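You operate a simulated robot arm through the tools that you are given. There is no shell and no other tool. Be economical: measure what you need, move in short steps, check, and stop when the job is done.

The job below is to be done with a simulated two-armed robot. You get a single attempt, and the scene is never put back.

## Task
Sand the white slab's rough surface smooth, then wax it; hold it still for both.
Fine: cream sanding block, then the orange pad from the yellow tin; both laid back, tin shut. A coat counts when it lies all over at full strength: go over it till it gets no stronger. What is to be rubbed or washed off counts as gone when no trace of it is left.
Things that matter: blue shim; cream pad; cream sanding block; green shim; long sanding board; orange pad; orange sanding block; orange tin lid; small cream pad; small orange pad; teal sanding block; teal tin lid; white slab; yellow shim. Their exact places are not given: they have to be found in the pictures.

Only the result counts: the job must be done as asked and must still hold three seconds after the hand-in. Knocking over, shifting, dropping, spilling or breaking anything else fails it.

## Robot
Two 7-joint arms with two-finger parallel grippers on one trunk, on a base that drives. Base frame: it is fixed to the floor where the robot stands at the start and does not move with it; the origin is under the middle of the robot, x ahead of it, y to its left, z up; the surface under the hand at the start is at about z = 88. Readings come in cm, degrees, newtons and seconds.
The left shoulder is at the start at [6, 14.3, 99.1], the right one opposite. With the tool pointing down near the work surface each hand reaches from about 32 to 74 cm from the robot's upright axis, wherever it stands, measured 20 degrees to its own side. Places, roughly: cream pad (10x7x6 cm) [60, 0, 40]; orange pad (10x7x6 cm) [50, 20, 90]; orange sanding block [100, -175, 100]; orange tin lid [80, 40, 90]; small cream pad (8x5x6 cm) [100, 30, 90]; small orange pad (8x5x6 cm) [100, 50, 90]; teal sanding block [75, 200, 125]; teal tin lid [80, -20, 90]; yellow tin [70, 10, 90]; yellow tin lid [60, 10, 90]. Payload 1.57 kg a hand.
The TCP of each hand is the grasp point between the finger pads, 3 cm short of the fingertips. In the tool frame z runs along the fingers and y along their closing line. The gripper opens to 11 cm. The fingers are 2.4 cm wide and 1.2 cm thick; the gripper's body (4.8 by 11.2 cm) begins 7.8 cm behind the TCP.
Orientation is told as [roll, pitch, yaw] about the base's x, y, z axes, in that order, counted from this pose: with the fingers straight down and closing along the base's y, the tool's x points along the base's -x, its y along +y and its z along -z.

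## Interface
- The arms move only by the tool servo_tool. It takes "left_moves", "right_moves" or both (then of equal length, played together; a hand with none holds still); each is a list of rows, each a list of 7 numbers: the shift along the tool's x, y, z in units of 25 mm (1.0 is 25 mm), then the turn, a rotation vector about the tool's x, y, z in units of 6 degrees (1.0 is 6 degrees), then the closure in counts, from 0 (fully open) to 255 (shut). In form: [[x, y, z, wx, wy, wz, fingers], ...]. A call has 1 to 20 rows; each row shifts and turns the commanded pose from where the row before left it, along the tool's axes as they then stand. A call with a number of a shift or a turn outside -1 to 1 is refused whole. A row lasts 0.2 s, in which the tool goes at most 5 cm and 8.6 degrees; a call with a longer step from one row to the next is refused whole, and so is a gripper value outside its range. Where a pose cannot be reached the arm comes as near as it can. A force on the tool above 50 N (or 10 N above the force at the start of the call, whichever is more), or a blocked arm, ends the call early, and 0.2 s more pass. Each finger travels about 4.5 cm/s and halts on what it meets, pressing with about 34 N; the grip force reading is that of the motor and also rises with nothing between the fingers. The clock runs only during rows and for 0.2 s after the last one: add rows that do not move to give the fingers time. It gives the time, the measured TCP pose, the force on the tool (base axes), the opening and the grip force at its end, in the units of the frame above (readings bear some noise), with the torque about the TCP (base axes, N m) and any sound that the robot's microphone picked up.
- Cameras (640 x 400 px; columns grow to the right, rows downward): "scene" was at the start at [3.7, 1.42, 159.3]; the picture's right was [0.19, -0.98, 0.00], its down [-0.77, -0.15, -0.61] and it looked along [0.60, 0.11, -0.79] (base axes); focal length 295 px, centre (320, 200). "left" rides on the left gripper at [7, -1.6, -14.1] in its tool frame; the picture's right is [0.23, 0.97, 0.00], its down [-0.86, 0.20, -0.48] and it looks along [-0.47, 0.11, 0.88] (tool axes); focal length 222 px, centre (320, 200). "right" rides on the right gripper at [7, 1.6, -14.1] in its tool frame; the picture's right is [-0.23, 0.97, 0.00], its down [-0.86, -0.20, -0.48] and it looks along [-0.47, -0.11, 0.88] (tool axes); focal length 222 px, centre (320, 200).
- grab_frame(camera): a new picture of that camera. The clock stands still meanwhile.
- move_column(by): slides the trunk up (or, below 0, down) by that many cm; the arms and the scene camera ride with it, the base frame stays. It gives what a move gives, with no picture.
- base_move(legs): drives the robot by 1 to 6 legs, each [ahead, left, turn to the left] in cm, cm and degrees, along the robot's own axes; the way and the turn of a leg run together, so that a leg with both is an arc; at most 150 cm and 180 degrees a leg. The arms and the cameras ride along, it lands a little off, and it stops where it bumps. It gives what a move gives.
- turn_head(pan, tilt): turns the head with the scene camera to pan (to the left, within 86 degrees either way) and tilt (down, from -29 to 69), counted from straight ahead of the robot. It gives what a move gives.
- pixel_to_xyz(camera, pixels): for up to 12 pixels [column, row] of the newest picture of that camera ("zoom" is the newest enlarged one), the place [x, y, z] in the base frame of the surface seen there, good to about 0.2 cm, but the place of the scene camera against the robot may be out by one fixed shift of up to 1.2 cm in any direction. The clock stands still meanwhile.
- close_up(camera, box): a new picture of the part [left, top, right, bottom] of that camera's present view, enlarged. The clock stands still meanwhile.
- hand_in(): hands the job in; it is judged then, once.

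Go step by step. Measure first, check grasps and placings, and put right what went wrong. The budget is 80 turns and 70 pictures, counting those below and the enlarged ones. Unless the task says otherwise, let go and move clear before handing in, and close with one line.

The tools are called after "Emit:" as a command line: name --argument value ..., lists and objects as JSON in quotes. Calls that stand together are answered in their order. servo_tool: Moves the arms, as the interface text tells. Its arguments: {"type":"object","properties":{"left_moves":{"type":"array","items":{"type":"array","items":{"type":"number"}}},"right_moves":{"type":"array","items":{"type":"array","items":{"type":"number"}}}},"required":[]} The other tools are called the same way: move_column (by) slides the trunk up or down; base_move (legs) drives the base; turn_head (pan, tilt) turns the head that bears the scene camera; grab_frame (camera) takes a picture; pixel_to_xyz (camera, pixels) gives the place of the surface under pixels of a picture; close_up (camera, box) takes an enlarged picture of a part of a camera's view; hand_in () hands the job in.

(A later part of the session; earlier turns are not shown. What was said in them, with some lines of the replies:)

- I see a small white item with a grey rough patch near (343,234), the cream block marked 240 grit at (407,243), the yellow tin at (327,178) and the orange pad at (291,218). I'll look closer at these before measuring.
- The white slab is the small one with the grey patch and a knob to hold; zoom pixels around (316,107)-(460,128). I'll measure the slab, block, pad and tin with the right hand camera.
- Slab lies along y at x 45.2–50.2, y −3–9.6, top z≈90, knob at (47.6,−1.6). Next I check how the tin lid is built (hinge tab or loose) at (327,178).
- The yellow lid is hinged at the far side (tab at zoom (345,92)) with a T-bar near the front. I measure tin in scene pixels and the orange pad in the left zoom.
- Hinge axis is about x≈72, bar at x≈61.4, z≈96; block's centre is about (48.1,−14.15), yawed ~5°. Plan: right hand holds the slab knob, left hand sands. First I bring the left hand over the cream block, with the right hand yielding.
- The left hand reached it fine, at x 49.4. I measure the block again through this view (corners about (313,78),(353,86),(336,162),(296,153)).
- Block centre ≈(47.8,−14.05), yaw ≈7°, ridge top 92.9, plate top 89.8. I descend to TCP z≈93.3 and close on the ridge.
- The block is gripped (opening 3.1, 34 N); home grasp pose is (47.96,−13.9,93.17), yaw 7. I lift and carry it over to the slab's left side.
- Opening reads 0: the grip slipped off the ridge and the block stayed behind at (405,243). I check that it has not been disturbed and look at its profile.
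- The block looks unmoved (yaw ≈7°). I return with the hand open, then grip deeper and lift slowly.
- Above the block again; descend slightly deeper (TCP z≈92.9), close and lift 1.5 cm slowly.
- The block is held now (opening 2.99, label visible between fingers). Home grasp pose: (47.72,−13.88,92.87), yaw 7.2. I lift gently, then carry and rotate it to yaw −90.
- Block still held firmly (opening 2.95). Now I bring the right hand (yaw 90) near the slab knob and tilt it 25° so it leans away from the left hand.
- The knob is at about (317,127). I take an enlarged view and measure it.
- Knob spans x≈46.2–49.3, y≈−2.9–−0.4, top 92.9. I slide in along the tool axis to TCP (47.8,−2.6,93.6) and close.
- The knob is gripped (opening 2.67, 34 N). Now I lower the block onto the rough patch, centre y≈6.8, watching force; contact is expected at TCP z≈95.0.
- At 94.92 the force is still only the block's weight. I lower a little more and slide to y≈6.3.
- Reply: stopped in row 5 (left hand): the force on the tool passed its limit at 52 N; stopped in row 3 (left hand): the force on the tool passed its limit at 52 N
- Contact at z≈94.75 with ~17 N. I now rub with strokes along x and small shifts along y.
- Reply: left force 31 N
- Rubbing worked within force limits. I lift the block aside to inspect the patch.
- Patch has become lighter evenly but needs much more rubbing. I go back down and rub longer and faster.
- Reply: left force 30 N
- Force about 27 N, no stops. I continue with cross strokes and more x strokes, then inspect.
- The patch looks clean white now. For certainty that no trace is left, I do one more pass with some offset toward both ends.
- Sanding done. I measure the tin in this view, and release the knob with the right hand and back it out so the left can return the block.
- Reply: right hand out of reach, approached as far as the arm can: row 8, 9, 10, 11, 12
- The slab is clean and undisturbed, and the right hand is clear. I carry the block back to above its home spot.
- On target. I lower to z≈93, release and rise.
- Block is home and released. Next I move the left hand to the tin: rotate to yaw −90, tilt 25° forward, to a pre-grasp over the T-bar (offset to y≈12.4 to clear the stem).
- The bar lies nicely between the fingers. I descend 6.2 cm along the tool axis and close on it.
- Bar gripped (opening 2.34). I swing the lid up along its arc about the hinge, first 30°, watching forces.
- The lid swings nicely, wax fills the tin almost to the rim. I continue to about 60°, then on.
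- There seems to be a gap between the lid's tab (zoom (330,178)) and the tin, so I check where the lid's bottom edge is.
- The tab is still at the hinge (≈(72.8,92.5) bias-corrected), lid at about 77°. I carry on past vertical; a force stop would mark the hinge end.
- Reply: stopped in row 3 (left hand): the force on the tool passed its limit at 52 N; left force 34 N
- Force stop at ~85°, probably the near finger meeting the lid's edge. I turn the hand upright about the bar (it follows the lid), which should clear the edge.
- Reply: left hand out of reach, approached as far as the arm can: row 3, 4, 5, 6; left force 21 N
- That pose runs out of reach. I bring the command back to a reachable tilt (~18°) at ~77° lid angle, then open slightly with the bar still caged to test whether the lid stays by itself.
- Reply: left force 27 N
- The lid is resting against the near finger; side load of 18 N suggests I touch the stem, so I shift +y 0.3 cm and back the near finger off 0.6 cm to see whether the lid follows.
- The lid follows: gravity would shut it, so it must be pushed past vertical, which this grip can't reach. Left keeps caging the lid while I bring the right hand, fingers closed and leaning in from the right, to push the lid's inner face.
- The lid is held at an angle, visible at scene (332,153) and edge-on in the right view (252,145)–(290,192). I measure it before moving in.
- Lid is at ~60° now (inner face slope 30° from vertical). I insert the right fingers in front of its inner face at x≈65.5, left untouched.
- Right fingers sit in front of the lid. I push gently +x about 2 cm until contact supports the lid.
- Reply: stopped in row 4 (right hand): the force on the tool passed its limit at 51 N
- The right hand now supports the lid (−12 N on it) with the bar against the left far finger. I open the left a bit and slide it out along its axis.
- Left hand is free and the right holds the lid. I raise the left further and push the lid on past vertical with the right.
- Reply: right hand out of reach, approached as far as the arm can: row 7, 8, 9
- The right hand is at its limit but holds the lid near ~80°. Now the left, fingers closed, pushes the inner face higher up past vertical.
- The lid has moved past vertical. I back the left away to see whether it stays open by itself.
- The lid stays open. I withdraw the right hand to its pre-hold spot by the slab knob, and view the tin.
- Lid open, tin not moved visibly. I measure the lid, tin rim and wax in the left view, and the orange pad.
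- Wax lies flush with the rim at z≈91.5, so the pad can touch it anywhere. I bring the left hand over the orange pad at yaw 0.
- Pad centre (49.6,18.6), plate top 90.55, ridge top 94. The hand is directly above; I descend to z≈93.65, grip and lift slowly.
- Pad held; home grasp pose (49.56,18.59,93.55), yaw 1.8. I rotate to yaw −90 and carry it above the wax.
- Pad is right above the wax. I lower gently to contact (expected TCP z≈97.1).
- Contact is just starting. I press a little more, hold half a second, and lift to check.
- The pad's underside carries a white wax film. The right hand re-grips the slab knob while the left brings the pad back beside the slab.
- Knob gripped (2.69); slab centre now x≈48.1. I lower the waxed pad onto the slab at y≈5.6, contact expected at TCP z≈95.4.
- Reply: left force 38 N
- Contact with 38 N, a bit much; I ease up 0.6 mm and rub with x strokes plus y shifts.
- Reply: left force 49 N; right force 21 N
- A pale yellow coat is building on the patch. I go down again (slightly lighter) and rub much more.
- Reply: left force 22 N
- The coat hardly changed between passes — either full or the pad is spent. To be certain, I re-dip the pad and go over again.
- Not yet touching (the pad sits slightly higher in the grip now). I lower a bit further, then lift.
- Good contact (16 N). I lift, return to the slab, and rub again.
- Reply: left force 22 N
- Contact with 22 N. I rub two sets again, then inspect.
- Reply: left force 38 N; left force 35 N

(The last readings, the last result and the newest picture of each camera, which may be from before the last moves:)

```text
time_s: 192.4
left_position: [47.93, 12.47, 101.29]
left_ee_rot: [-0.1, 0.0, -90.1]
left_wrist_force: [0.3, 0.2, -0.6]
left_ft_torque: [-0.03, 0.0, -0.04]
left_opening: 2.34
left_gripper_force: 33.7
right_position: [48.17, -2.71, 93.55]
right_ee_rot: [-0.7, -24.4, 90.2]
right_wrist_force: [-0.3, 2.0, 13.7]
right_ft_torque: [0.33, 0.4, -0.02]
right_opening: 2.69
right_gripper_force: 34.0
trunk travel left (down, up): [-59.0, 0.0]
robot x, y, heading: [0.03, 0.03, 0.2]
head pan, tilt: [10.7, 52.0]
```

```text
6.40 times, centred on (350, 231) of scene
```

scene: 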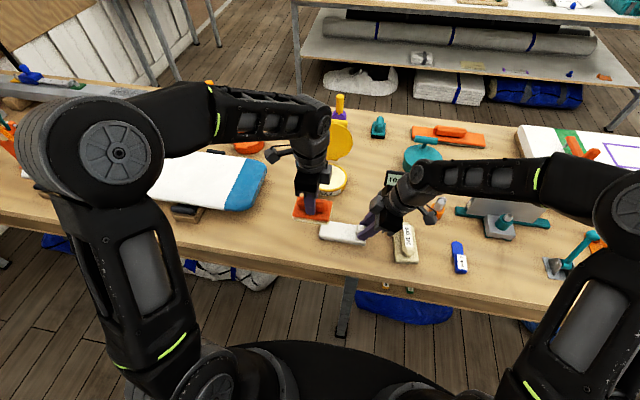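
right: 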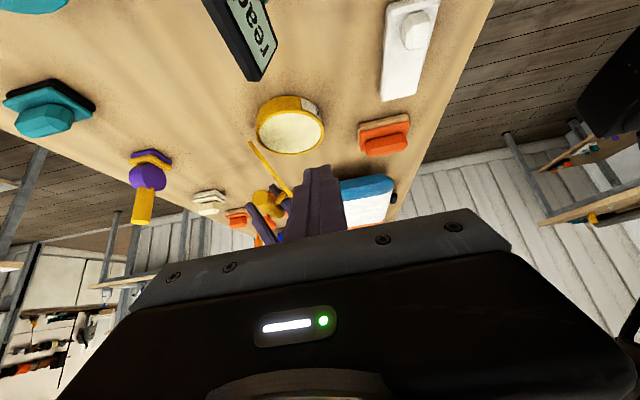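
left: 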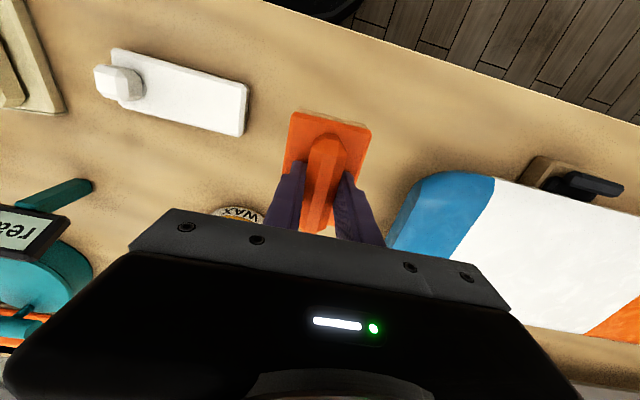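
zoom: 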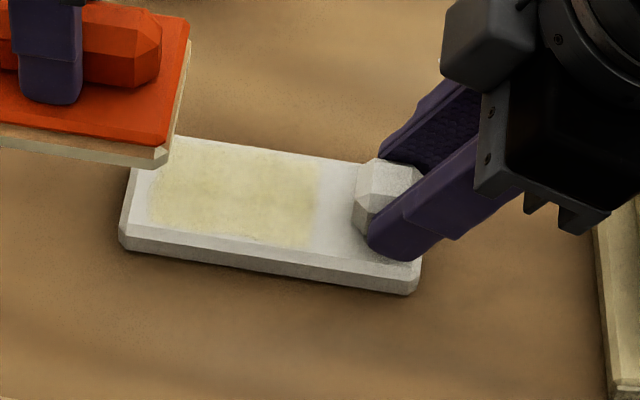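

Coat is unchanged after the fresh dip, so it's at full strength over the whole patch. I carry the pad back over its home spot and turn it to yaw 1.8.

Emit:
servo_tool --left_moves '[[0.817, 0.217, 0, 0, 0, 0, 255], [0.817, 0.217, 0, 0, 0, 0, 255], [0.817, 0.217, 0, 0, 0, 0, 255], [0, 0, 0, 0, 0, -1, 255], [0, 0, 0, 0, 0, -1, 255], [0, 0, 0, 0, 0, -1, 255], [0, 0, 0, 0, 0, -1, 255], [0, 0, 0, 0, 0, -1, 255], [0, 0, 0, 0, 0, -1, 255], [0, 0, 0, 0, 0, -1, 255], [0, 0, 0, 0, 0, -1, 255], [0, 0, 0, 0, 0, -1, 255], [0, 0, 0, 0, 0, -1, 255], [0, 0, 0, 0, 0, -1, 255], [0, 0, 0, 0, 0, -1, 255], [0, 0, 0, 0, 0, -1, 255], [0, 0, 0, 0, 0, -1, 255], [0, 0, 0, 0, 0, -1, 255], [0, 0, 0, 0, 0, -0.3, 255], [0, 0, 0, 0, 0, 0, 255]]'

Emit:
close_up --camera "left" --box '[80, 20, 400, 220]'

```text
time_s: 196.6
left_position: [49.61, 18.5, 101.26]
left_ee_rot: [0.0, 0.0, 1.8]
left_wrist_force: [0.2, -1.3, -0.6]
left_ft_torque: [0.02, 0.01, 0.02]
left_opening: 2.4
left_gripper_force: 33.8
right_position: [48.26, -2.86, 93.48]
right_ee_rot: [-0.7, -24.3, 90.2]
right_wrist_force: [0.0, 0.4, 15.4]
right_ft_torque: [0.12, 0.37, -0.03]
right_opening: 2.67
right_gripper_force: 34.6
trunk travel left (down, up): [-59.0, 0.0]
robot x, y, heading: [-0.26, 0.17, -0.0]
head pan, tilt: [10.7, 52.0]
```

```text
2.00 times, centred on (240, 120) of left
```

zoom: 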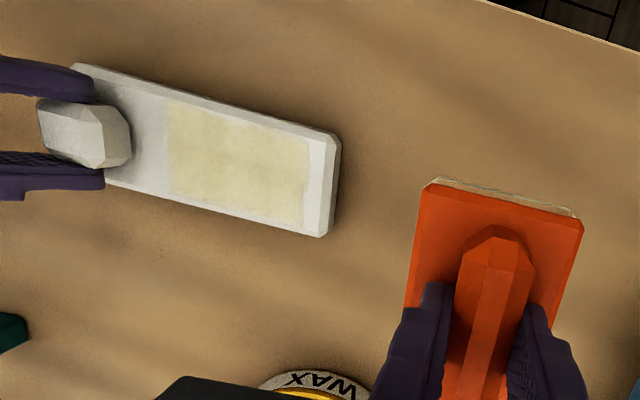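

The coat evenly covers the whole patch. I set the pad down at its home pose and release it.

Emit:
servo_tool --left_moves '[[0, 0.03, 0.6, 0, 0, 0, 255], [0, 0, 0.7, 0, 0, 0, 255], [0, 0, 0.7, 0, 0, 0, 255], [0, 0, 0.5, 0, 0, 0, 255], [0, 0, 0.3, 0, 0, 0, 255], [0, 0, 0.12, 0, 0, 0, 255], [0, 0, 0.06, 0, 0, 0, 255], [0, 0, 0.04, 0, 0, 0, 255], [0, 0, 0.02, 0, 0, 0, 255], [0, 0, 0, 0, 0, 0, 255]]'

Emit:
servo_tool --left_moves '[[0, 0, 0, 0, 0, 0, 190], [0, 0, 0, 0, 0, 0, 140], [0, 0, 0, 0, 0, 0, 80], [0, 0, 0, 0, 0, 0, 0], [0, 0, 0, 0, 0, 0, 0], [0, 0, -0.4, 0, 0, 0, 0], [0, 0, -0.8, 0, 0, 0, 0], [0, 0, -1, 0, 0, 0, 0], [0, 0, -1, 0, 0, 0, 0], [0, 0, -1, 0, 0, 0, 0], [0, 0, -1, 0, 0, 0, 0], [0, 0, -1, 0, 0, 0, 0]]' --right_moves '[[0, 0, 0, 0, 0, 0, 180], [0, 0, 0, 0, 0, 0, 120], [0, 0, 0, 0, 0, 0, 60], [0, 0, 0, 0, 0, 0, 0], [0, 0, 0, 0, 0, 0, 0], [0, 0, -0.3, 0, 0, 0, 0], [0, 0, -0.7, 0, 0, 0, 0], [0, 0, -1, 0, 0, 0, 0], [0, 0, -1, 0, 0, 0, 0], [0, 0, -1, 0, 0, 0, 0], [0, 0, -1, 0, 0, 0, 0], [0, 0, -1, 0, 0, 0, 0]]'

Emit:
grab_frame --camera "left"

```text
time_s: 198.8
left_position: [49.68, 18.73, 93.64]
left_ee_rot: [-0.1, 0.0, 1.7]
left_wrist_force: [-0.1, -0.6, -1.0]
left_ft_torque: [0.05, -0.04, 0.01]
left_opening: 2.4
left_gripper_force: 33.8
right_position: [48.23, -2.88, 93.45]
right_ee_rot: [-0.8, -24.6, 90.2]
right_wrist_force: [-0.4, 0.1, 12.7]
right_ft_torque: [0.08, 0.43, 0.04]
right_opening: 2.68
right_gripper_force: 34.3
trunk travel left (down, up): [-59.0, 0.0]
robot x, y, heading: [-0.07, 0.37, -0.1]
head pan, tilt: [10.7, 52.0]
```

```text
time_s: 201.4
left_position: [49.53, 18.68, 109.09]
left_ee_rot: [0.0, -0.1, 1.8]
left_wrist_force: [-1.0, -0.2, 0.3]
left_ft_torque: [0.0, -0.01, 0.01]
left_opening: 11.01
left_gripper_force: 0.2
right_position: [48.04, -9.13, 107.03]
right_ee_rot: [-0.7, -24.3, 90.3]
right_wrist_force: [-1.2, -0.1, 1.0]
right_ft_torque: [0.01, -0.01, 0.03]
right_opening: 11.0
right_gripper_force: 0.0
trunk travel left (down, up): [-59.0, 0.0]
robot x, y, heading: [0.04, 0.1, -0.0]
head pan, tilt: [10.7, 52.0]
```

```text
13 pictures are left
```

left: 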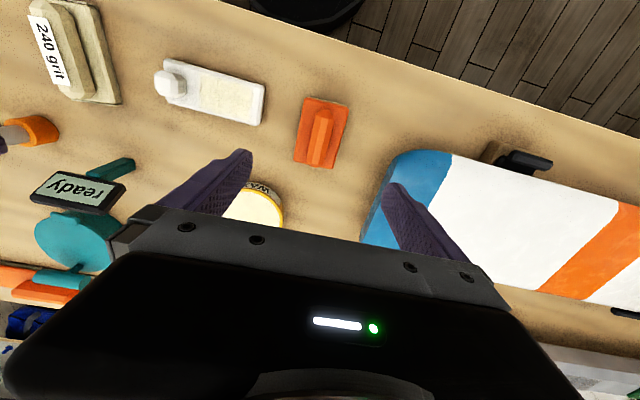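

Pad is back, tin still open. To close: right hand goes to the guard pose under the lid's inner side (proven at (67,6.4,98.8)), while the left turns to yaw −90.

Emit:
servo_tool --right_moves '[[-0.325, -0.8, -0.068, 0, 0, 0, 255], [-0.325, -0.8, -0.068, 0, 0, 0, 255], [-0.325, -0.8, -0.068, 0, 0, 0, 255], [-0.325, -0.8, -0.068, 0, 0, 0, 255], [-0.325, -0.8, -0.068, 0, 0, 0, 255], [-0.325, -0.8, -0.068, 0, 0, 0, 255], [0, 0, 0, 0, -0.87, 0, 255], [0, 0, 0, 0, -0.87, 0, 255], [0, 0, 0, 0, -0.87, 0, 255], [0, 0, 0, 0, 0, 0, 255], [0, 0, 0, 0, 0, 0, 255], [0, 0, 0, 0, 0, 0, 255], [0, 0, 0, 0, 0, 0, 255], [0, 0, 0, 0, 0, 0, 255], [0, 0, 0, 0, 0, 0, 255], [0, 0, 0, 0, 0, 0, 255]]' --left_moves '[[0, 0, -0.2, 0, 0, 1, 93], [0, 0, -0.2, 0, 0, 1, 93], [0, 0, -0.2, 0, 0, 1, 93], [0, 0, -0.2, 0, 0, 1, 93], [0, 0, -0.2, 0, 0, 1, 93], [0, 0, 0, 0, 0, 1, 93], [0, 0, 0, 0, 0, 1, 93], [0, 0, 0, 0, 0, 1, 93], [0, 0, 0, 0, 0, 1, 93], [0, 0, 0, 0, 0, 1, 93], [0, 0, 0, 0, 0, 1, 93], [0, 0, 0, 0, 0, 1, 93], [0, 0, 0, 0, 0, 1, 93], [0, 0, 0, 0, 0, 1, 93], [0, 0, 0, 0, 0, 1, 93], [0, 0, 0, 0, 0, 0.3, 93]]'

```text
time_s: 204.8
left_position: [49.77, 18.75, 111.68]
left_ee_rot: [0.0, 0.0, -90.1]
left_wrist_force: [0.1, -0.2, -0.1]
left_ft_torque: [0.02, 0.01, -0.04]
left_opening: 7.0
left_gripper_force: 0.1
right_position: [60.15, -4.99, 109.99]
right_ee_rot: [-0.7, -40.2, 90.4]
right_wrist_force: [-0.4, -0.1, -1.0]
right_ft_torque: [0.01, -0.01, 0.01]
right_opening: 0.0
right_gripper_force: 21.5
trunk travel left (down, up): [-59.0, 0.0]
robot x, y, heading: [0.12, -0.22, -0.1]
head pan, tilt: [10.7, 52.0]
```

Now the right moves into the guard pose and the left tilts 25° and approaches above the lid's top edge.

Emit:
servo_tool --right_moves '[[-0.073, -0.348, 0.8, 0, 0, 0, 255], [-0.073, -0.348, 0.8, 0, 0, 0, 255], [-0.073, -0.348, 0.8, 0, 0, 0, 255], [-0.073, -0.348, 0.8, 0, 0, 0, 255], [-0.073, -0.348, 0.8, 0, 0, 0, 255], [-0.073, -0.348, 0.8, 0, 0, 0, 255], [-0.073, -0.348, 0.8, 0, 0, 0, 255], [-0.073, -0.348, 0.8, 0, 0, 0, 255], [0, 0, 0, 0, 0, 0, 255], [0, 0, 0, 0, 0, 0, 255], [0, 0, 0, 0, 0, 0, 255], [0, 0, 0, 0, 0, 0, 255], [0, 0, 0, 0, 0, 0, 255], [0, 0, 0, 0, 0, 0, 255], [0, 0, 0, 0, 0, 0, 255]]' --left_moves '[[0, 0, 0, -0.84, 0, 0, 93], [0, 0, 0, -0.84, 0, 0, 93], [0, 0, 0, -0.83, 0, 0, 93], [0, 0, 0, -0.83, 0, 0, 93], [0, 0, 0, -0.83, 0, 0, 93], [-0.282, 0.68, 0.455, 0, 0, 0, 93], [-0.282, 0.68, 0.455, 0, 0, 0, 93], [-0.282, 0.68, 0.455, 0, 0, 0, 93], [-0.282, 0.68, 0.455, 0, 0, 0, 93], [-0.282, 0.68, 0.455, 0, 0, 0, 93], [-0.282, 0.68, 0.455, 0, 0, 0, 93], [-0.282, 0.68, 0.455, 0, 0, 0, 93], [-0.282, 0.68, 0.455, 0, 0, 0, 93], [-0.282, 0.68, 0.455, 0, 0, 0, 93], [0, 0, 0, 0, 0, 0, 93]]'

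Emit:
grab_frame --camera "left"

```text
time_s: 208.0
left_position: [67.85, 12.42, 108.84]
left_ee_rot: [24.8, 0.0, -90.0]
left_wrist_force: [0.3, 0.6, -0.2]
left_ft_torque: [0.0, 0.01, -0.02]
left_opening: 6.96
left_gripper_force: 0.1
right_position: [67.2, 6.38, 99.07]
right_ee_rot: [-0.8, -40.1, 90.4]
right_wrist_force: [-0.1, 0.9, -0.1]
right_ft_torque: [-0.01, -0.01, -0.04]
right_opening: 0.03
right_gripper_force: 21.2
trunk travel left (down, up): [-59.0, 0.0]
robot x, y, heading: [-0.06, -0.06, -0.3]
head pan, tilt: [10.7, 52.0]
```

```text
12 pictures are left
```

left: 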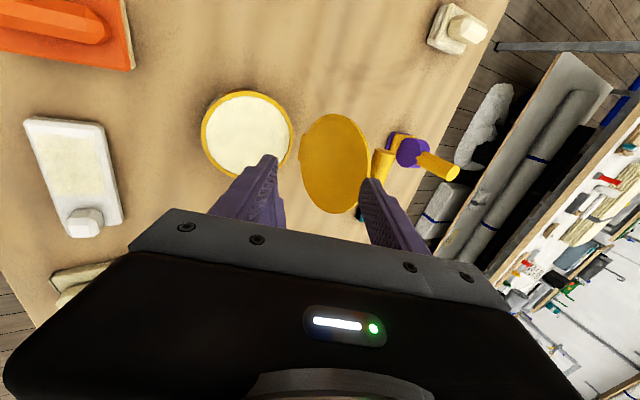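

The far finger is over the gap between lid edge and bar. I verify edge and bar positions before descending.

Emit:
pixel_to_xyz --camera "left" --pixels '[[362, 170], [362, 160], [350, 200], [374, 165], [380, 155], [388, 155], [392, 165], [340, 160]]'

Emit:
close_up --camera "left" --box '[290, 100, 450, 230]'

```text
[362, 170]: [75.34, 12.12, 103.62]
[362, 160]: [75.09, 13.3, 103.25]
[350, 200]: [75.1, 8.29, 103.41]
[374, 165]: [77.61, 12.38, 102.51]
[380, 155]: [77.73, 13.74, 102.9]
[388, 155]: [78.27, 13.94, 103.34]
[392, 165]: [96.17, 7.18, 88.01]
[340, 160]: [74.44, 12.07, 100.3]
```

```text
3.08 times, centred on (370, 165) of left
```

zoom: 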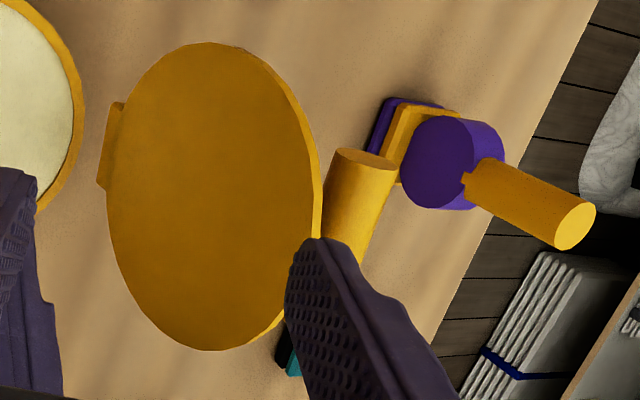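

Gap between lid (x≈75.4) and bar (x≈77.6) is 2.2 cm. I insert the far finger tip there.

Emit:
servo_tool --left_moves '[[0, 0.2, 0, 0, 0, 0, 93], [0, 0.1, 0.3, 0, 0, 0, 93], [0, 0, 0.5, 0, 0, 0, 93], [0, 0, 0.5, 0, 0, 0, 93], [0, 0, 0.4, 0, 0, 0, 93], [0, 0, 0.3, 0, 0, 0, 93], [0, 0, 0.3, 0, 0, 0, 93], [0, 0, 0.3, 0, 0, 0, 93], [0, 0, 0, 0, 0, 0, 93]]'

Emit:
close_up --camera "left" --box '[200, 80, 440, 260]'

```text
time_s: 209.8
left_position: [71.18, 12.42, 105.23]
left_ee_rot: [26.6, -0.3, -89.7]
left_wrist_force: [-20.0, 3.3, 26.0]
left_ft_torque: [-0.27, -1.08, -0.06]
left_opening: 6.32
left_gripper_force: 0.0
right_position: [66.81, 6.44, 99.21]
right_ee_rot: [-1.0, -40.2, 90.5]
right_wrist_force: [0.5, -0.1, 0.0]
right_ft_torque: [0.0, 0.02, -0.04]
right_opening: 0.0
right_gripper_force: 21.0
trunk travel left (down, up): [-59.0, 0.0]
robot x, y, heading: [-0.05, 0.1, -0.1]
head pan, tilt: [10.7, 52.0]
stopped in row 8 (left hand): the force on the tool passed its limit at 54 N (the readings are from after the stop); the commanded pose is now the measured one
```

```text
2.22 times, centred on (320, 170) of left
```

zoom: 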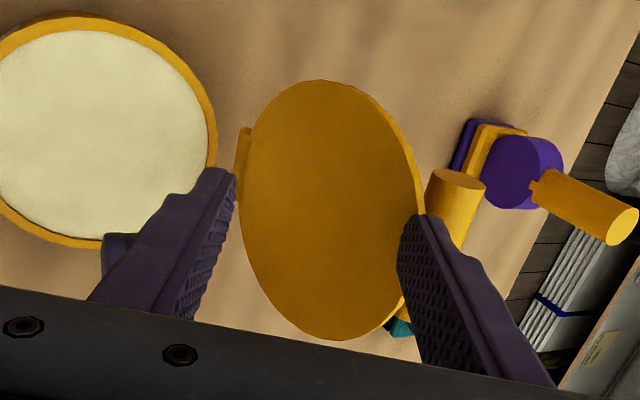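

The tip landed on the lid's edge itself. I back off slightly, shift forward and descend vertically into the gap.

Emit:
servo_tool --left_moves '[[0, 0, -0.25, -0.25, 0, 0, 93], [0, 0.06, 0, 0, 0, 0, 93], [0, 0.12, 0, 0, 0, 0, 93], [0, 0, 0, 0, 0, 0, 93], [0, -0.086, 0.235, 0, 0, 0, 93], [0, -0.086, 0.235, 0, 0, 0, 93], [0, -0.086, 0.235, 0, 0, 0, 93], [0, -0.086, 0.235, 0, 0, 0, 93], [0, 0, 0, 0, 0, 0, 93]]'

Emit:
close_up --camera "left" --box '[200, 80, 440, 260]'

```text
time_s: 211.3
left_position: [71.54, 12.38, 105.11]
left_ee_rot: [28.6, -0.5, -89.7]
left_wrist_force: [-27.0, 3.9, 26.1]
left_ft_torque: [-0.22, -0.9, -0.08]
left_opening: 5.83
left_gripper_force: 0.0
right_position: [66.53, 6.56, 99.13]
right_ee_rot: [-1.1, -40.1, 90.7]
right_wrist_force: [0.2, 0.3, -0.8]
right_ft_torque: [-0.03, -0.02, 0.01]
right_opening: 0.03
right_gripper_force: 21.1
trunk travel left (down, up): [-59.0, 0.0]
robot x, y, heading: [-0.11, 0.02, 0.2]
head pan, tilt: [10.7, 52.0]
stopped in row 7 (left hand): the force on the tool passed its limit at 54 N (the readings are from after the stop); the commanded pose is now the measured one
```

```text
2.22 times, centred on (320, 170) of left
```

zoom: 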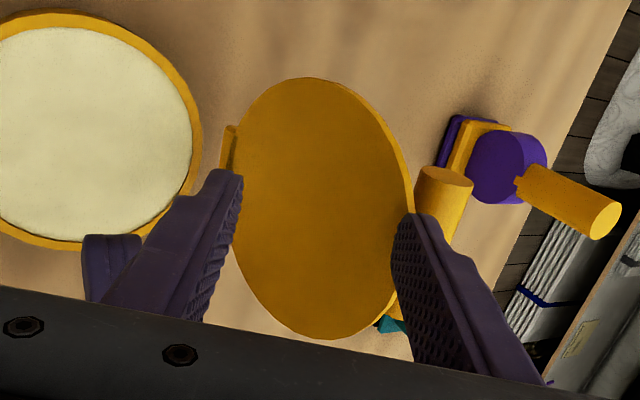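

The tip still catches. I lift straight up 0.7 cm, restore the tilt and full 7 cm opening, then descend vertically in small steps with the finger centred in the gap.

Emit:
servo_tool --left_moves '[[0, 0.067, -0.123, 0, 0, 0, 93], [0, 0.067, -0.123, 0.25, 0, 0, 93], [0, 0, 0, 0.25, 0, 0, 93], [0, 0, 0, 0, 0, 0, 93]]'

Emit:
close_up --camera "left" --box '[320, 120, 440, 220]'

```text
time_s: 212.3
left_position: [71.62, 12.46, 105.53]
left_ee_rot: [25.4, -0.5, -89.7]
left_wrist_force: [-21.2, 4.8, 19.1]
left_ft_torque: [-0.17, -0.57, -0.04]
left_opening: 6.02
left_gripper_force: 0.0
right_position: [66.68, 6.53, 99.21]
right_ee_rot: [-0.9, -40.2, 90.6]
right_wrist_force: [0.1, 0.2, 0.3]
right_ft_torque: [0.01, 0.01, -0.02]
right_opening: 0.0
right_gripper_force: 20.9
trunk travel left (down, up): [-59.0, 0.0]
robot x, y, heading: [0.02, 0.04, 0.2]
head pan, tilt: [10.7, 52.0]
```

```text
4.00 times, centred on (380, 170) of left
```

zoom: 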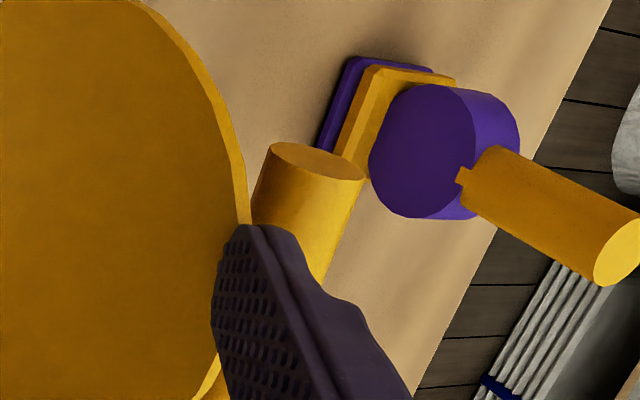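

The finger is fouling the bar; that gap is too tight. Instead I lift off, open to 11 cm, and straddle lid edge and bar together, hooking the bar from behind with the far finger.

Emit:
servo_tool --left_moves '[[0, 0, -0.4, 0, 0, 0, 93], [0, 0, -0.6, 0, 0, 0, 93], [0, 0, -0.6, 0, 0, 0, 0], [0, 0, 0, 0, 0, 0, 0], [0, 0, 0, 0, 0, 0, 0], [0, 0.43, 0.44, 0, 0, 0, 0], [0, 0.43, 0.44, 0, 0, 0, 0], [0, 0, 0, 0, 0, 0, 0]]'

Emit:
grab_frame --camera "left"

Emit:
pixel_to_xyz --camera "left" --pixels '[[350, 150], [360, 160], [330, 150], [375, 150], [380, 160], [320, 200]]'

```text
time_s: 214.1
left_position: [73.2, 12.34, 107.75]
left_ee_rot: [25.2, -0.4, -90.0]
left_wrist_force: [-0.1, -0.2, -0.6]
left_ft_torque: [-0.01, -0.03, 0.03]
left_opening: 11.02
left_gripper_force: 0.0
right_position: [66.92, 6.47, 99.03]
right_ee_rot: [-0.7, -40.1, 90.5]
right_wrist_force: [-0.4, 0.5, 0.5]
right_ft_torque: [-0.03, 0.01, 0.04]
right_opening: 0.0
right_gripper_force: 21.3
trunk travel left (down, up): [-59.0, 0.0]
robot x, y, heading: [0.29, -0.1, 0.3]
head pan, tilt: [10.7, 52.0]
```

```text
7 pictures are left
```

left: 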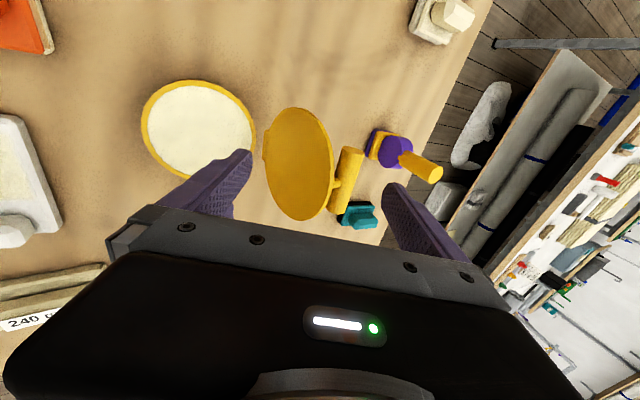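

```text
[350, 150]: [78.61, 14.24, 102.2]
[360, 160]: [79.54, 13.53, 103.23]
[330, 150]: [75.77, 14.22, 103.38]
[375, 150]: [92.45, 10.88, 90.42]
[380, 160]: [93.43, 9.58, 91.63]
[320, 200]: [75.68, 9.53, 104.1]
```

The bar centre is near (79,102.5), and the far finger is now beyond it. I descend behind the bar.

Emit:
servo_tool --left_moves '[[0, 0.15, 0, 0, 0, 0, 0], [0, -0.06, 0.4, 0, 0, 0, 0], [0, -0.1, 0.4, 0, 0, 0, 0], [0, -0.1, 0.4, 0, 0, 0, 0], [0, -0.1, 0.4, 0, 0, 0, 0], [0, -0.1, 0.4, 0, 0, 0, 0], [0, 0, 0, 0, 0, 0, 0]]'

```text
time_s: 215.7
left_position: [74.5, 12.35, 102.79]
left_ee_rot: [25.0, -0.4, -89.8]
left_wrist_force: [0.2, -0.1, -0.3]
left_ft_torque: [-0.03, 0.0, -0.03]
left_opening: 10.98
left_gripper_force: 0.0
right_position: [67.04, 6.54, 99.03]
right_ee_rot: [-0.8, -40.3, 90.5]
right_wrist_force: [0.7, 0.0, 0.2]
right_ft_torque: [0.01, 0.0, 0.02]
right_opening: 0.0
right_gripper_force: 21.2
trunk travel left (down, up): [-59.0, 0.0]
robot x, y, heading: [-0.03, 0.23, 0.1]
head pan, tilt: [10.7, 52.0]
```

In place without contact. I pull −x about 6 cm so the lid tips past vertical onto the right-hand guard.

Emit:
servo_tool --left_moves '[[0, -0.281, -0.131, 0, 0, 0, 0], [0, -0.281, -0.131, 0, 0, 0, 0], [0, -0.281, -0.131, 0, 0, 0, 0], [0, -0.281, -0.131, 0, 0, 0, 0], [0, -0.281, -0.131, 0, 0, 0, 0], [0, -0.281, -0.131, 0, 0, 0, 0], [0, -0.281, -0.131, 0, 0, 0, 0], [0, -0.281, -0.131, 0, 0, 0, 0], [0, 0, 0, 0, 0, 0, 0], [0, 0, 0, 0, 0, 0, 0]]'

Emit:
grab_frame --camera "left"

Emit:
pixel_to_xyz --camera "left" --pixels '[[330, 170], [340, 160], [350, 160], [360, 165], [320, 190], [345, 180], [300, 150], [310, 170]]'

```text
time_s: 217.9
left_position: [68.38, 12.36, 102.79]
left_ee_rot: [25.1, -0.3, -89.9]
left_wrist_force: [0.6, 0.0, -0.1]
left_ft_torque: [0.0, 0.02, -0.03]
left_opening: 11.0
left_gripper_force: 0.1
right_position: [66.98, 6.5, 98.93]
right_ee_rot: [-0.7, -40.2, 90.6]
right_wrist_force: [-0.3, -0.3, 0.1]
right_ft_torque: [0.0, 0.01, -0.01]
right_opening: 0.0
right_gripper_force: 21.4
trunk travel left (down, up): [-59.0, 0.0]
robot x, y, heading: [0.01, 0.01, -0.0]
head pan, tilt: [10.7, 52.0]
```

```text
6 pictures are left
```

left: 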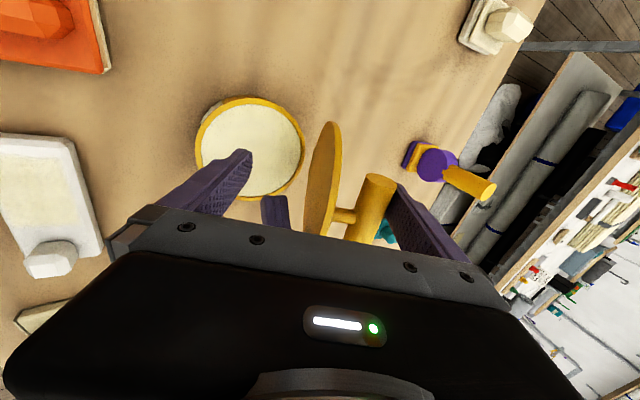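

```text
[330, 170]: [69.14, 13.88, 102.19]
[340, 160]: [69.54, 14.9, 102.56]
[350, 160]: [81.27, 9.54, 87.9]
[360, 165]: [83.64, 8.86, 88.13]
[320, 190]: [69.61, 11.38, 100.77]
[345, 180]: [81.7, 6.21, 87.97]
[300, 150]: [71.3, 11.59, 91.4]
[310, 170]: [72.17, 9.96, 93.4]
```

The lid is tipped past vertical (≈72°). I lift the left clear, set tilt 30° and 4 cm opening at the earlier pre-cage pose, and re-measure the bar.

Emit:
servo_tool --left_moves '[[0, 0.362, 0.169, 0, 0, 0, 0], [0, 0.254, -0.543, 0, 0, 0, 0], [0, 0.254, -0.543, 0, 0, 0, 0], [0, 0.254, -0.543, 0, 0, 0, 0], [0, 0.254, -0.543, 0, 0, 0, 0], [0, -0.3, -0.35, -0.42, 0, 0, 0], [0, 0, 0, -0.42, 0, 0, 162], [0, 0, 0, 0, 0, 0, 162], [0, 0, 0, 0, 0, 0, 162], [0, 0, 0, 0, 0, 0, 162]]'

Emit:
grab_frame --camera "left"

```text
time_s: 220.1
left_position: [68.38, 12.29, 109.22]
left_ee_rot: [30.1, -0.4, -90.0]
left_wrist_force: [0.5, 0.4, -0.4]
left_ft_torque: [0.0, -0.01, 0.02]
left_opening: 3.98
left_gripper_force: 0.0
right_position: [67.05, 6.55, 98.96]
right_ee_rot: [-0.8, -40.2, 90.5]
right_wrist_force: [-1.1, -0.7, 0.2]
right_ft_torque: [0.01, 0.0, 0.01]
right_opening: 0.0
right_gripper_force: 20.7
trunk travel left (down, up): [-59.0, 0.0]
robot x, y, heading: [-0.4, 0.02, 0.2]
head pan, tilt: [10.7, 52.0]
```

```text
5 pictures are left
```

left: 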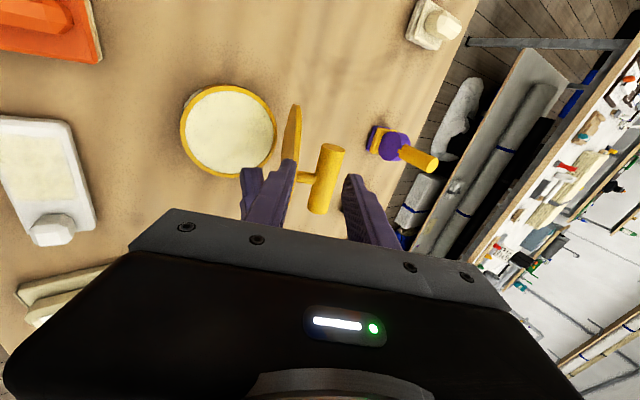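

Emit:
pixel_to_xyz --camera "left" --pixels '[[330, 152], [325, 165], [320, 185], [318, 200], [336, 165], [333, 147], [296, 108], [292, 130], [288, 150], [305, 178], [340, 152], [315, 165]]'

```text
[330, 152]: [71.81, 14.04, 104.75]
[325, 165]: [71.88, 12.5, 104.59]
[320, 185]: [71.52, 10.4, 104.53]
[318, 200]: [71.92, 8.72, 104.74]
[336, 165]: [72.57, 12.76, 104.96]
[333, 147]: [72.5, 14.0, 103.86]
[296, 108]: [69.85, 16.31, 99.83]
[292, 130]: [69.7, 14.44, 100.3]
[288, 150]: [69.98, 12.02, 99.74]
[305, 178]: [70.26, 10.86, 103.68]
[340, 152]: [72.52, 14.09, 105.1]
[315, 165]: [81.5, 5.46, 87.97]
```

Bar centre ≈(72.5,103.8), spanning y 7–14. I shift 0.85 cm along the closing axis, descend 5.6 cm and grip the bar.

Emit:
servo_tool --left_moves '[[0, 0.17, 0, 0, 0, 0, 162], [0, 0.17, 0.2, 0, 0, 0, 162], [0, 0, 0.4, 0, 0, 0, 162], [0, 0, 0.5, 0, 0, 0, 162], [0, 0, 0.5, 0, 0, 0, 162], [0, 0, 0.4, 0, 0, 0, 162], [0, 0, 0.25, 0, 0, 0, 162], [0, 0, 0, 0, 0, 0, 162]]'

Emit:
servo_tool --left_moves '[[0, 0, 0, 0, 0, 0, 190], [0, 0, 0, 0, 0, 0, 210], [0, 0, 0, 0, 0, 0, 255], [0, 0, 0, 0, 0, 0, 255], [0, 0, 0, 0, 0, 0, 255]]'

```text
time_s: 221.3
left_position: [71.48, 12.27, 108.32]
left_ee_rot: [32.2, -0.9, -89.8]
left_wrist_force: [-4.5, 4.5, 30.3]
left_ft_torque: [-0.2, 0.43, -0.09]
left_opening: 2.97
left_gripper_force: 0.0
right_position: [66.83, 6.64, 99.03]
right_ee_rot: [-0.8, -40.2, 90.5]
right_wrist_force: [0.5, -0.4, -1.6]
right_ft_torque: [0.04, 0.01, 0.0]
right_opening: 0.01
right_gripper_force: 21.5
trunk travel left (down, up): [-59.0, 0.0]
robot x, y, heading: [-0.28, 0.34, 0.2]
head pan, tilt: [10.7, 52.0]
stopped in row 6 (left hand): the force on the tool passed its limit at 57 N (the readings are from after the stop); the commanded pose is now the measured one
```

```text
time_s: 222.5
left_position: [71.07, 12.41, 107.68]
left_ee_rot: [31.4, -0.7, -89.8]
left_wrist_force: [-1.9, 3.1, 18.4]
left_ft_torque: [-0.1, -0.08, 0.04]
left_opening: 0.0
left_gripper_force: 21.2
right_position: [66.85, 6.7, 99.04]
right_ee_rot: [-0.9, -40.2, 90.6]
right_wrist_force: [0.5, 0.0, 0.0]
right_ft_torque: [0.0, 0.0, -0.02]
right_opening: 0.0
right_gripper_force: 21.3
trunk travel left (down, up): [-59.0, 0.0]
robot x, y, heading: [-0.36, 0.06, 0.2]
head pan, tilt: [10.7, 52.0]
```

The near finger met the lid's edge since the lid stands at ~70° (not yet resting on the guard). I lift, reduce tilt to 20° to align with the lid, and re-measure once.

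Emit:
servo_tool --left_moves '[[0, 0, -0.4, 0, 0, 0, 255], [0, 0, -0.4, 0, 0, 0, 255], [0, 0, -0.2, 0.63, 0, 0, 162], [0, 0, 0, 0.63, 0, 0, 162], [0, 0, 0, 0.63, 0.1, 0, 162], [0, 0, 0, 0, 0, 0, 162], [0, 0, 0, 0, 0, 0, 162]]'

Emit:
close_up --camera "left" --box '[220, 80, 400, 230]'

```text
time_s: 224.1
left_position: [70.0, 12.41, 109.58]
left_ee_rot: [20.0, -0.2, -89.6]
left_wrist_force: [0.5, -0.1, -0.1]
left_ft_torque: [0.0, 0.03, 0.02]
left_opening: 4.02
left_gripper_force: 0.1
right_position: [67.0, 6.46, 99.04]
right_ee_rot: [-0.7, -40.2, 90.5]
right_wrist_force: [0.8, -0.5, 1.6]
right_ft_torque: [-0.03, 0.03, 0.04]
right_opening: 0.0
right_gripper_force: 21.1
trunk travel left (down, up): [-59.0, 0.0]
robot x, y, heading: [-0.04, 0.11, -0.1]
head pan, tilt: [10.7, 52.0]
```

```text
2.67 times, centred on (310, 155) of left
```

zoom: 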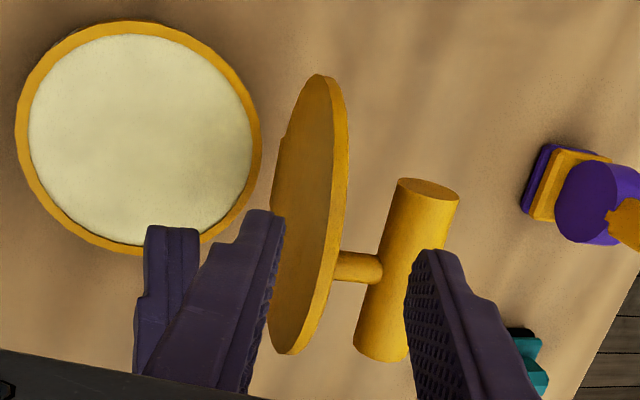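

Emit:
pixel_to_xyz --camera "zoom" --pixels '[[428, 189], [405, 184], [452, 196], [395, 240], [410, 240], [430, 235], [372, 320], [345, 150], [342, 200], [335, 240], [300, 200], [320, 280]]'

```text
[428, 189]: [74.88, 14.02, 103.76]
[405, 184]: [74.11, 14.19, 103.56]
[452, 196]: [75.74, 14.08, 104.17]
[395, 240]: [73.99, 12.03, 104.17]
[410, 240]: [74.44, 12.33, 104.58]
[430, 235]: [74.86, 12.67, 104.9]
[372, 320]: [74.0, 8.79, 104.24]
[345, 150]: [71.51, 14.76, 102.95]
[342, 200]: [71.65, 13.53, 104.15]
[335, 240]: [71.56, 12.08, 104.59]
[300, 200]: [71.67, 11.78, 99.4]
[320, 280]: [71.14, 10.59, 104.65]
```

The lid stands near vertical again (bar centre (74.9,103.8)); its hinge has some friction. I hook behind the bar again with wide-open fingers and pull further, onto the guard.

Emit:
servo_tool --left_moves '[[0, 0, 0, 0, 0, 0, 0], [0, 0, 0, 0, 0, 0, 0], [0, 0, 0, 0, 0, 0, 0], [0, 0, 0, 0, 0, 0, 0], [0, 0.17, 0.06, 0, 0, 0, 0], [0, 0.17, 0.06, 0, 0, 0, 0], [0, -0.163, 0.447, 0, 0, 0, 0], [0, -0.163, 0.447, 0, 0, 0, 0], [0, -0.163, 0.447, 0, 0, 0, 0], [0, -0.163, 0.447, 0, 0, 0, 0], [0, -0.163, 0.447, 0, 0, 0, 0], [0, 0, 0, 0, 0, 0, 0]]'

Emit:
servo_tool --left_moves '[[0, -0.249, -0.09, 0, 0, 0, 0], [0, -0.249, -0.09, 0, 0, 0, 0], [0, -0.249, -0.09, 0, 0, 0, 0], [0, -0.249, -0.09, 0, 0, 0, 0], [0, -0.249, -0.09, 0, 0, 0, 0], [0, -0.249, -0.09, 0, 0, 0, 0], [0, -0.249, -0.09, 0, 0, 0, 0], [0, 0, 0, 0, 0, 0, 0], [0, 0, 0, 0, 0, 0, 0]]'

```text
time_s: 226.7
left_position: [70.89, 12.41, 103.71]
left_ee_rot: [20.0, 0.0, -89.6]
left_wrist_force: [-0.7, -0.1, -0.9]
left_ft_torque: [-0.02, 0.02, 0.0]
left_opening: 11.0
left_gripper_force: 0.0
right_position: [67.02, 6.48, 98.96]
right_ee_rot: [-0.8, -40.2, 90.5]
right_wrist_force: [0.8, 0.4, -1.0]
right_ft_torque: [0.01, -0.01, -0.01]
right_opening: 0.0
right_gripper_force: 21.6
trunk travel left (down, up): [-59.0, 0.0]
robot x, y, heading: [-0.59, 0.33, 0.4]
head pan, tilt: [10.7, 52.0]
```

```text
time_s: 228.7
left_position: [66.45, 12.33, 103.88]
left_ee_rot: [20.6, -0.1, -89.6]
left_wrist_force: [31.1, 1.4, 3.3]
left_ft_torque: [0.33, -0.19, 0.06]
left_opening: 11.03
left_gripper_force: 0.1
right_position: [66.64, 6.58, 98.72]
right_ee_rot: [0.1, -40.0, 90.5]
right_wrist_force: [-36.9, -5.8, -9.2]
right_ft_torque: [0.17, -0.84, -0.24]
right_opening: 0.0
right_gripper_force: 21.9
trunk travel left (down, up): [-59.0, 0.0]
robot x, y, heading: [-0.09, -0.02, 0.1]
head pan, tilt: [10.7, 52.0]
5 turns are left
```

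Lid is firmly on the guard now (31 N vs −37 N). I lift the left hand out, then lower the lid gently by drawing the right guard back and down until the lid slips off near closed, then retreat the right.

Emit:
servo_tool --left_moves '[[0, 0.113, 0.041, 0, 0, 0, 0], [0, 0.113, 0.041, 0, 0, 0, 0], [0, 0.19, -0.526, 0, 0, 0, 0], [0, 0.19, -0.526, 0, 0, 0, 0], [0, 0.19, -0.526, 0, 0, 0, 0], [0, 0.19, -0.526, 0, 0, 0, 0], [0, 0.19, -0.526, 0, 0, 0, 0], [0, 0, 0, 0, 0, 0, 255]]'

Emit:
servo_tool --right_moves '[[0.064, 0.27, 0.077, 0, 0, 0, 255], [0.064, 0.27, 0.077, 0, 0, 0, 255], [0.064, 0.27, 0.077, 0, 0, 0, 255], [0.064, 0.27, 0.077, 0, 0, 0, 255], [0.064, 0.27, 0.077, 0, 0, 0, 255], [0.064, 0.27, 0.077, 0, 0, 0, 255], [0.064, 0.27, 0.077, 0, 0, 0, 255], [0.064, 0.27, 0.077, 0, 0, 0, 255], [0.064, 0.27, 0.077, 0, 0, 0, 255], [0.064, 0.27, 0.077, 0, 0, 0, 255], [0.064, 0.27, 0.077, 0, 0, 0, 255], [0.064, 0.27, 0.077, 0, 0, 0, 255], [0, 0, 0, 0, 0, 0, 255]]'

Emit:
close_up --camera "scene" --box '[260, 90, 420, 210]'

```text
time_s: 230.5
left_position: [66.82, 12.38, 110.72]
left_ee_rot: [20.1, -0.1, -89.5]
left_wrist_force: [0.1, -0.3, 0.3]
left_ft_torque: [0.02, -0.01, -0.01]
left_opening: 7.6
left_gripper_force: 0.1
right_position: [66.97, 6.48, 98.99]
right_ee_rot: [-0.8, -40.2, 90.4]
right_wrist_force: [-0.3, -0.5, 0.7]
right_ft_torque: [-0.03, 0.01, 0.03]
right_opening: 0.01
right_gripper_force: 21.2
trunk travel left (down, up): [-59.0, 0.0]
robot x, y, heading: [-0.32, 0.18, 0.1]
head pan, tilt: [10.7, 52.0]
```

```text
time_s: 233.3
left_position: [66.81, 12.39, 110.76]
left_ee_rot: [20.0, -0.1, -89.6]
left_wrist_force: [-0.5, 0.2, 0.1]
left_ft_torque: [-0.01, -0.01, 0.01]
left_opening: 0.01
left_gripper_force: 21.6
right_position: [58.88, 6.51, 95.94]
right_ee_rot: [-0.6, -40.2, 90.4]
right_wrist_force: [0.6, 0.2, 0.4]
right_ft_torque: [-0.02, -0.01, -0.01]
right_opening: 0.0
right_gripper_force: 21.4
trunk travel left (down, up): [-59.0, 0.0]
robot x, y, heading: [0.18, 0.03, 0.0]
head pan, tilt: [10.7, 52.0]
```

```text
3.33 times, centred on (340, 150) of scene
4 turns are left
```

zoom: 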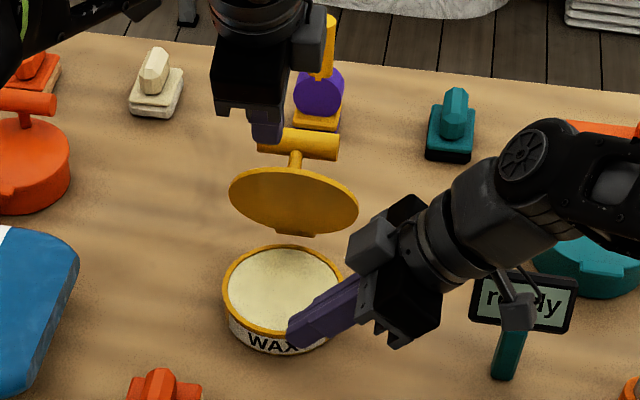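

The hinge's friction holds the lid at ~60°, and the right is clear of it. I retreat the right, then push the bar from behind along its closing arc with the left's closed fingers, press from above, lift off and look.

Emit:
servo_tool --right_moves '[[0, 0.1, -0.5, 0, 0, 0, 255], [0, 0.1, -0.9, 0, 0, 0, 255], [0, 0.2, -0.9, 0, 0, 0, 255], [0, 0.3, -0.9, 0, 0, 0, 255], [0, 0.3, -0.9, 0, 0, 0, 255], [0, 0.3, -0.9, 0, 0, 0, 255], [0, 0.3, -0.6, 0, 0, 0, 255]]' --left_moves '[[0, 0, 0, 0, 0, 0, 255], [0, 0.535, 0.435, 0, 0, 0, 255], [0, 0.535, 0.435, 0, 0, 0, 255], [0, 0.535, 0.435, 0, 0, 0, 255], [0, 0.535, 0.435, 0, 0, 0, 255], [0, -0.236, 0.474, 0, 0, 0, 255], [0, -0.236, 0.474, 0, 0, 0, 255]]'

Emit:
servo_tool --left_moves '[[0, -0.346, -0.073, 0, 0, 0, 255], [0, -0.346, -0.073, 0, 0, 0, 255], [0, -0.392, -0.023, 0, 0, 0, 255], [0, -0.391, 0.011, 0, 0, 0, 255], [0, -0.387, 0.046, 0, 0, 0, 255], [0, -0.386, 0.077, 0, 0, 0, 255], [0, -0.374, 0.115, 0, 0, 0, 255], [0, -0.367, 0.143, 0, 0, 0, 255], [0, -0.349, 0.175, 0, 0, 0, 255], [0, -0.335, 0.206, 0, 0, 0, 255], [0, -0.315, 0.234, 0, 0, 0, 255], [0, 0, 0, 0, 0, 0, 255]]'

Emit:
servo_tool --left_moves '[[0, 0.182, -0.5, 0, 0, 0, 255], [0, 0.182, -0.5, 0, 0, 0, 255], [0, 0.182, -0.5, 0, 0, 0, 255], [-0.25, -0.426, -0.155, 0, 0, 0, 255], [-0.25, -0.426, -0.155, 0, 0, 0, 255], [-0.25, -0.426, -0.155, 0, 0, 0, 255], [0, -0.1, 0.276, 0, 0, 0, 255], [0, -0.1, 0.276, 0, 0, 0, 255], [0, -0.1, 0.276, 0, 0, 0, 255], [0, -0.1, 0.276, 0, 0, 0, 255], [0, -0.1, 0.276, 0, 0, 0, 255], [0, -0.1, 0.276, 0, 0, 0, 255], [0, -0.016, 0.044, 0, 0, 0, 255], [0, -0.016, 0.044, 0, 0, 0, 255], [0, 0, 0, 0, 0, 0, 255]]'

Emit:
servo_tool --left_moves '[[0, 0.1, -0.276, 0, 0, 0, 255], [0, 0.2, -0.565, 0, 0, 0, 255], [0, 0.2, -0.565, 0, 0, 0, 255], [0, 0.2, -0.565, 0, 0, 0, 255], [0, 0.2, -0.565, 0, 0, 0, 255]]'

Emit:
grab_frame --camera "scene"

```text
time_s: 234.9
left_position: [73.13, 12.45, 105.77]
left_ee_rot: [20.1, -0.1, -89.6]
left_wrist_force: [0.4, -0.3, -0.5]
left_ft_torque: [-0.01, 0.01, 0.0]
left_opening: 0.0
left_gripper_force: 21.1
right_position: [54.71, -2.56, 106.6]
right_ee_rot: [-0.7, -40.2, 90.5]
right_wrist_force: [0.5, 0.4, -0.8]
right_ft_torque: [-0.02, -0.01, -0.01]
right_opening: 0.01
right_gripper_force: 21.2
trunk travel left (down, up): [-59.0, 0.0]
robot x, y, heading: [-0.07, 0.15, 0.2]
head pan, tilt: [10.7, 52.0]
```

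```text
time_s: 237.5
left_position: [64.49, 12.36, 100.37]
left_ee_rot: [20.0, -0.1, -89.7]
left_wrist_force: [0.4, -0.4, 0.3]
left_ft_torque: [-0.03, 0.0, -0.01]
left_opening: 0.01
left_gripper_force: 21.7
right_position: [54.68, -2.53, 106.53]
right_ee_rot: [-0.6, -40.1, 90.5]
right_wrist_force: [0.2, -1.0, 0.0]
right_ft_torque: [-0.03, -0.01, 0.03]
right_opening: 0.0
right_gripper_force: 21.1
trunk travel left (down, up): [-59.0, 0.0]
robot x, y, heading: [-0.55, -0.39, -0.0]
head pan, tilt: [10.7, 52.0]
```

```text
time_s: 240.7
left_position: [61.1, 10.46, 99.82]
left_ee_rot: [20.0, -0.1, -89.6]
left_wrist_force: [0.3, -0.2, -0.2]
left_ft_torque: [0.0, 0.01, -0.04]
left_opening: 0.0
left_gripper_force: 21.3
right_position: [54.76, -2.66, 106.52]
right_ee_rot: [-0.7, -40.2, 90.5]
right_wrist_force: [-0.3, -0.3, 0.1]
right_ft_torque: [0.0, 0.08, 0.0]
right_opening: 0.0
right_gripper_force: 21.0
trunk travel left (down, up): [-59.0, 0.0]
robot x, y, heading: [0.01, 0.19, 0.4]
head pan, tilt: [10.7, 52.0]
```

```text
time_s: 241.9
left_position: [60.97, 10.32, 106.47]
left_ee_rot: [20.0, -0.2, -89.6]
left_wrist_force: [-0.7, 0.7, 0.5]
left_ft_torque: [-0.01, -0.01, 0.0]
left_opening: 0.01
left_gripper_force: 21.0
right_position: [54.7, -2.46, 106.63]
right_ee_rot: [-0.9, -40.2, 90.6]
right_wrist_force: [0.5, 0.8, 0.0]
right_ft_torque: [-0.01, -0.03, 0.02]
right_opening: 0.0
right_gripper_force: 20.6
trunk travel left (down, up): [-59.0, 0.0]
robot x, y, heading: [-0.12, -0.17, 0.1]
head pan, tilt: [10.7, 52.0]
```

```text
2 pictures are left
3 turns are left
```

scene: 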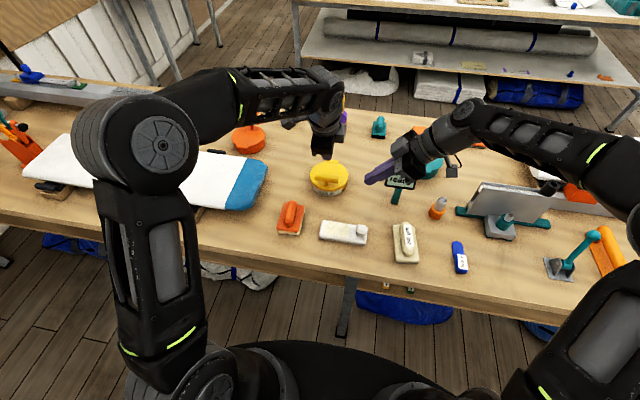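

The tin appears shut at (328,178), and block, pad and slab lie in their places. I take one close look and measure the lid height.

Emit:
close_up --camera "scene" --box '[270, 140, 430, 260]'

Emit:
pixel_to_xyz --camera "scene" --pixels '[[328, 188], [324, 169], [326, 178], [331.5, 161], [314.9, 177.1], [350, 232], [405, 243], [291, 215]]'

```text
3.33 times, centred on (350, 200) of scene
```

zoom: 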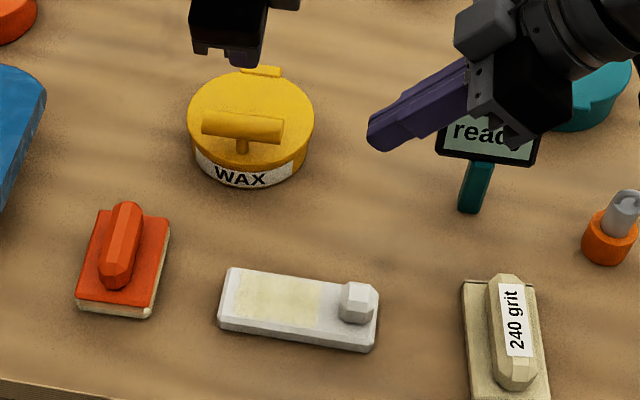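

```text
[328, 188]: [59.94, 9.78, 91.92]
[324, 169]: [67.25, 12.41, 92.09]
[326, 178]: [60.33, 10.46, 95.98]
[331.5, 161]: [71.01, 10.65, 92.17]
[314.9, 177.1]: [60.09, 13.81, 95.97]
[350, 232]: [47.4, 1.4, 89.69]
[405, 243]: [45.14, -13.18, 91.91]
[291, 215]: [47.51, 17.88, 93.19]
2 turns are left
```

The lid is level and shut at its starting height (92.1; bar at 96.0), and the tin hasn't moved. The block and pad are back in place, the slab is waxed evenly and both hands are clear, so I hand in.

Emit:
hand_in

```text
The job is handed in.
```

I sanded the white slab's rough patch until no trace showed, then waxed it. The coat looked even and got no stronger after a second dip. The cream block and orange pad are back in their places and the yellow tin is shut. The slab slid about 0.4 cm when I gripped its knob again for waxing.
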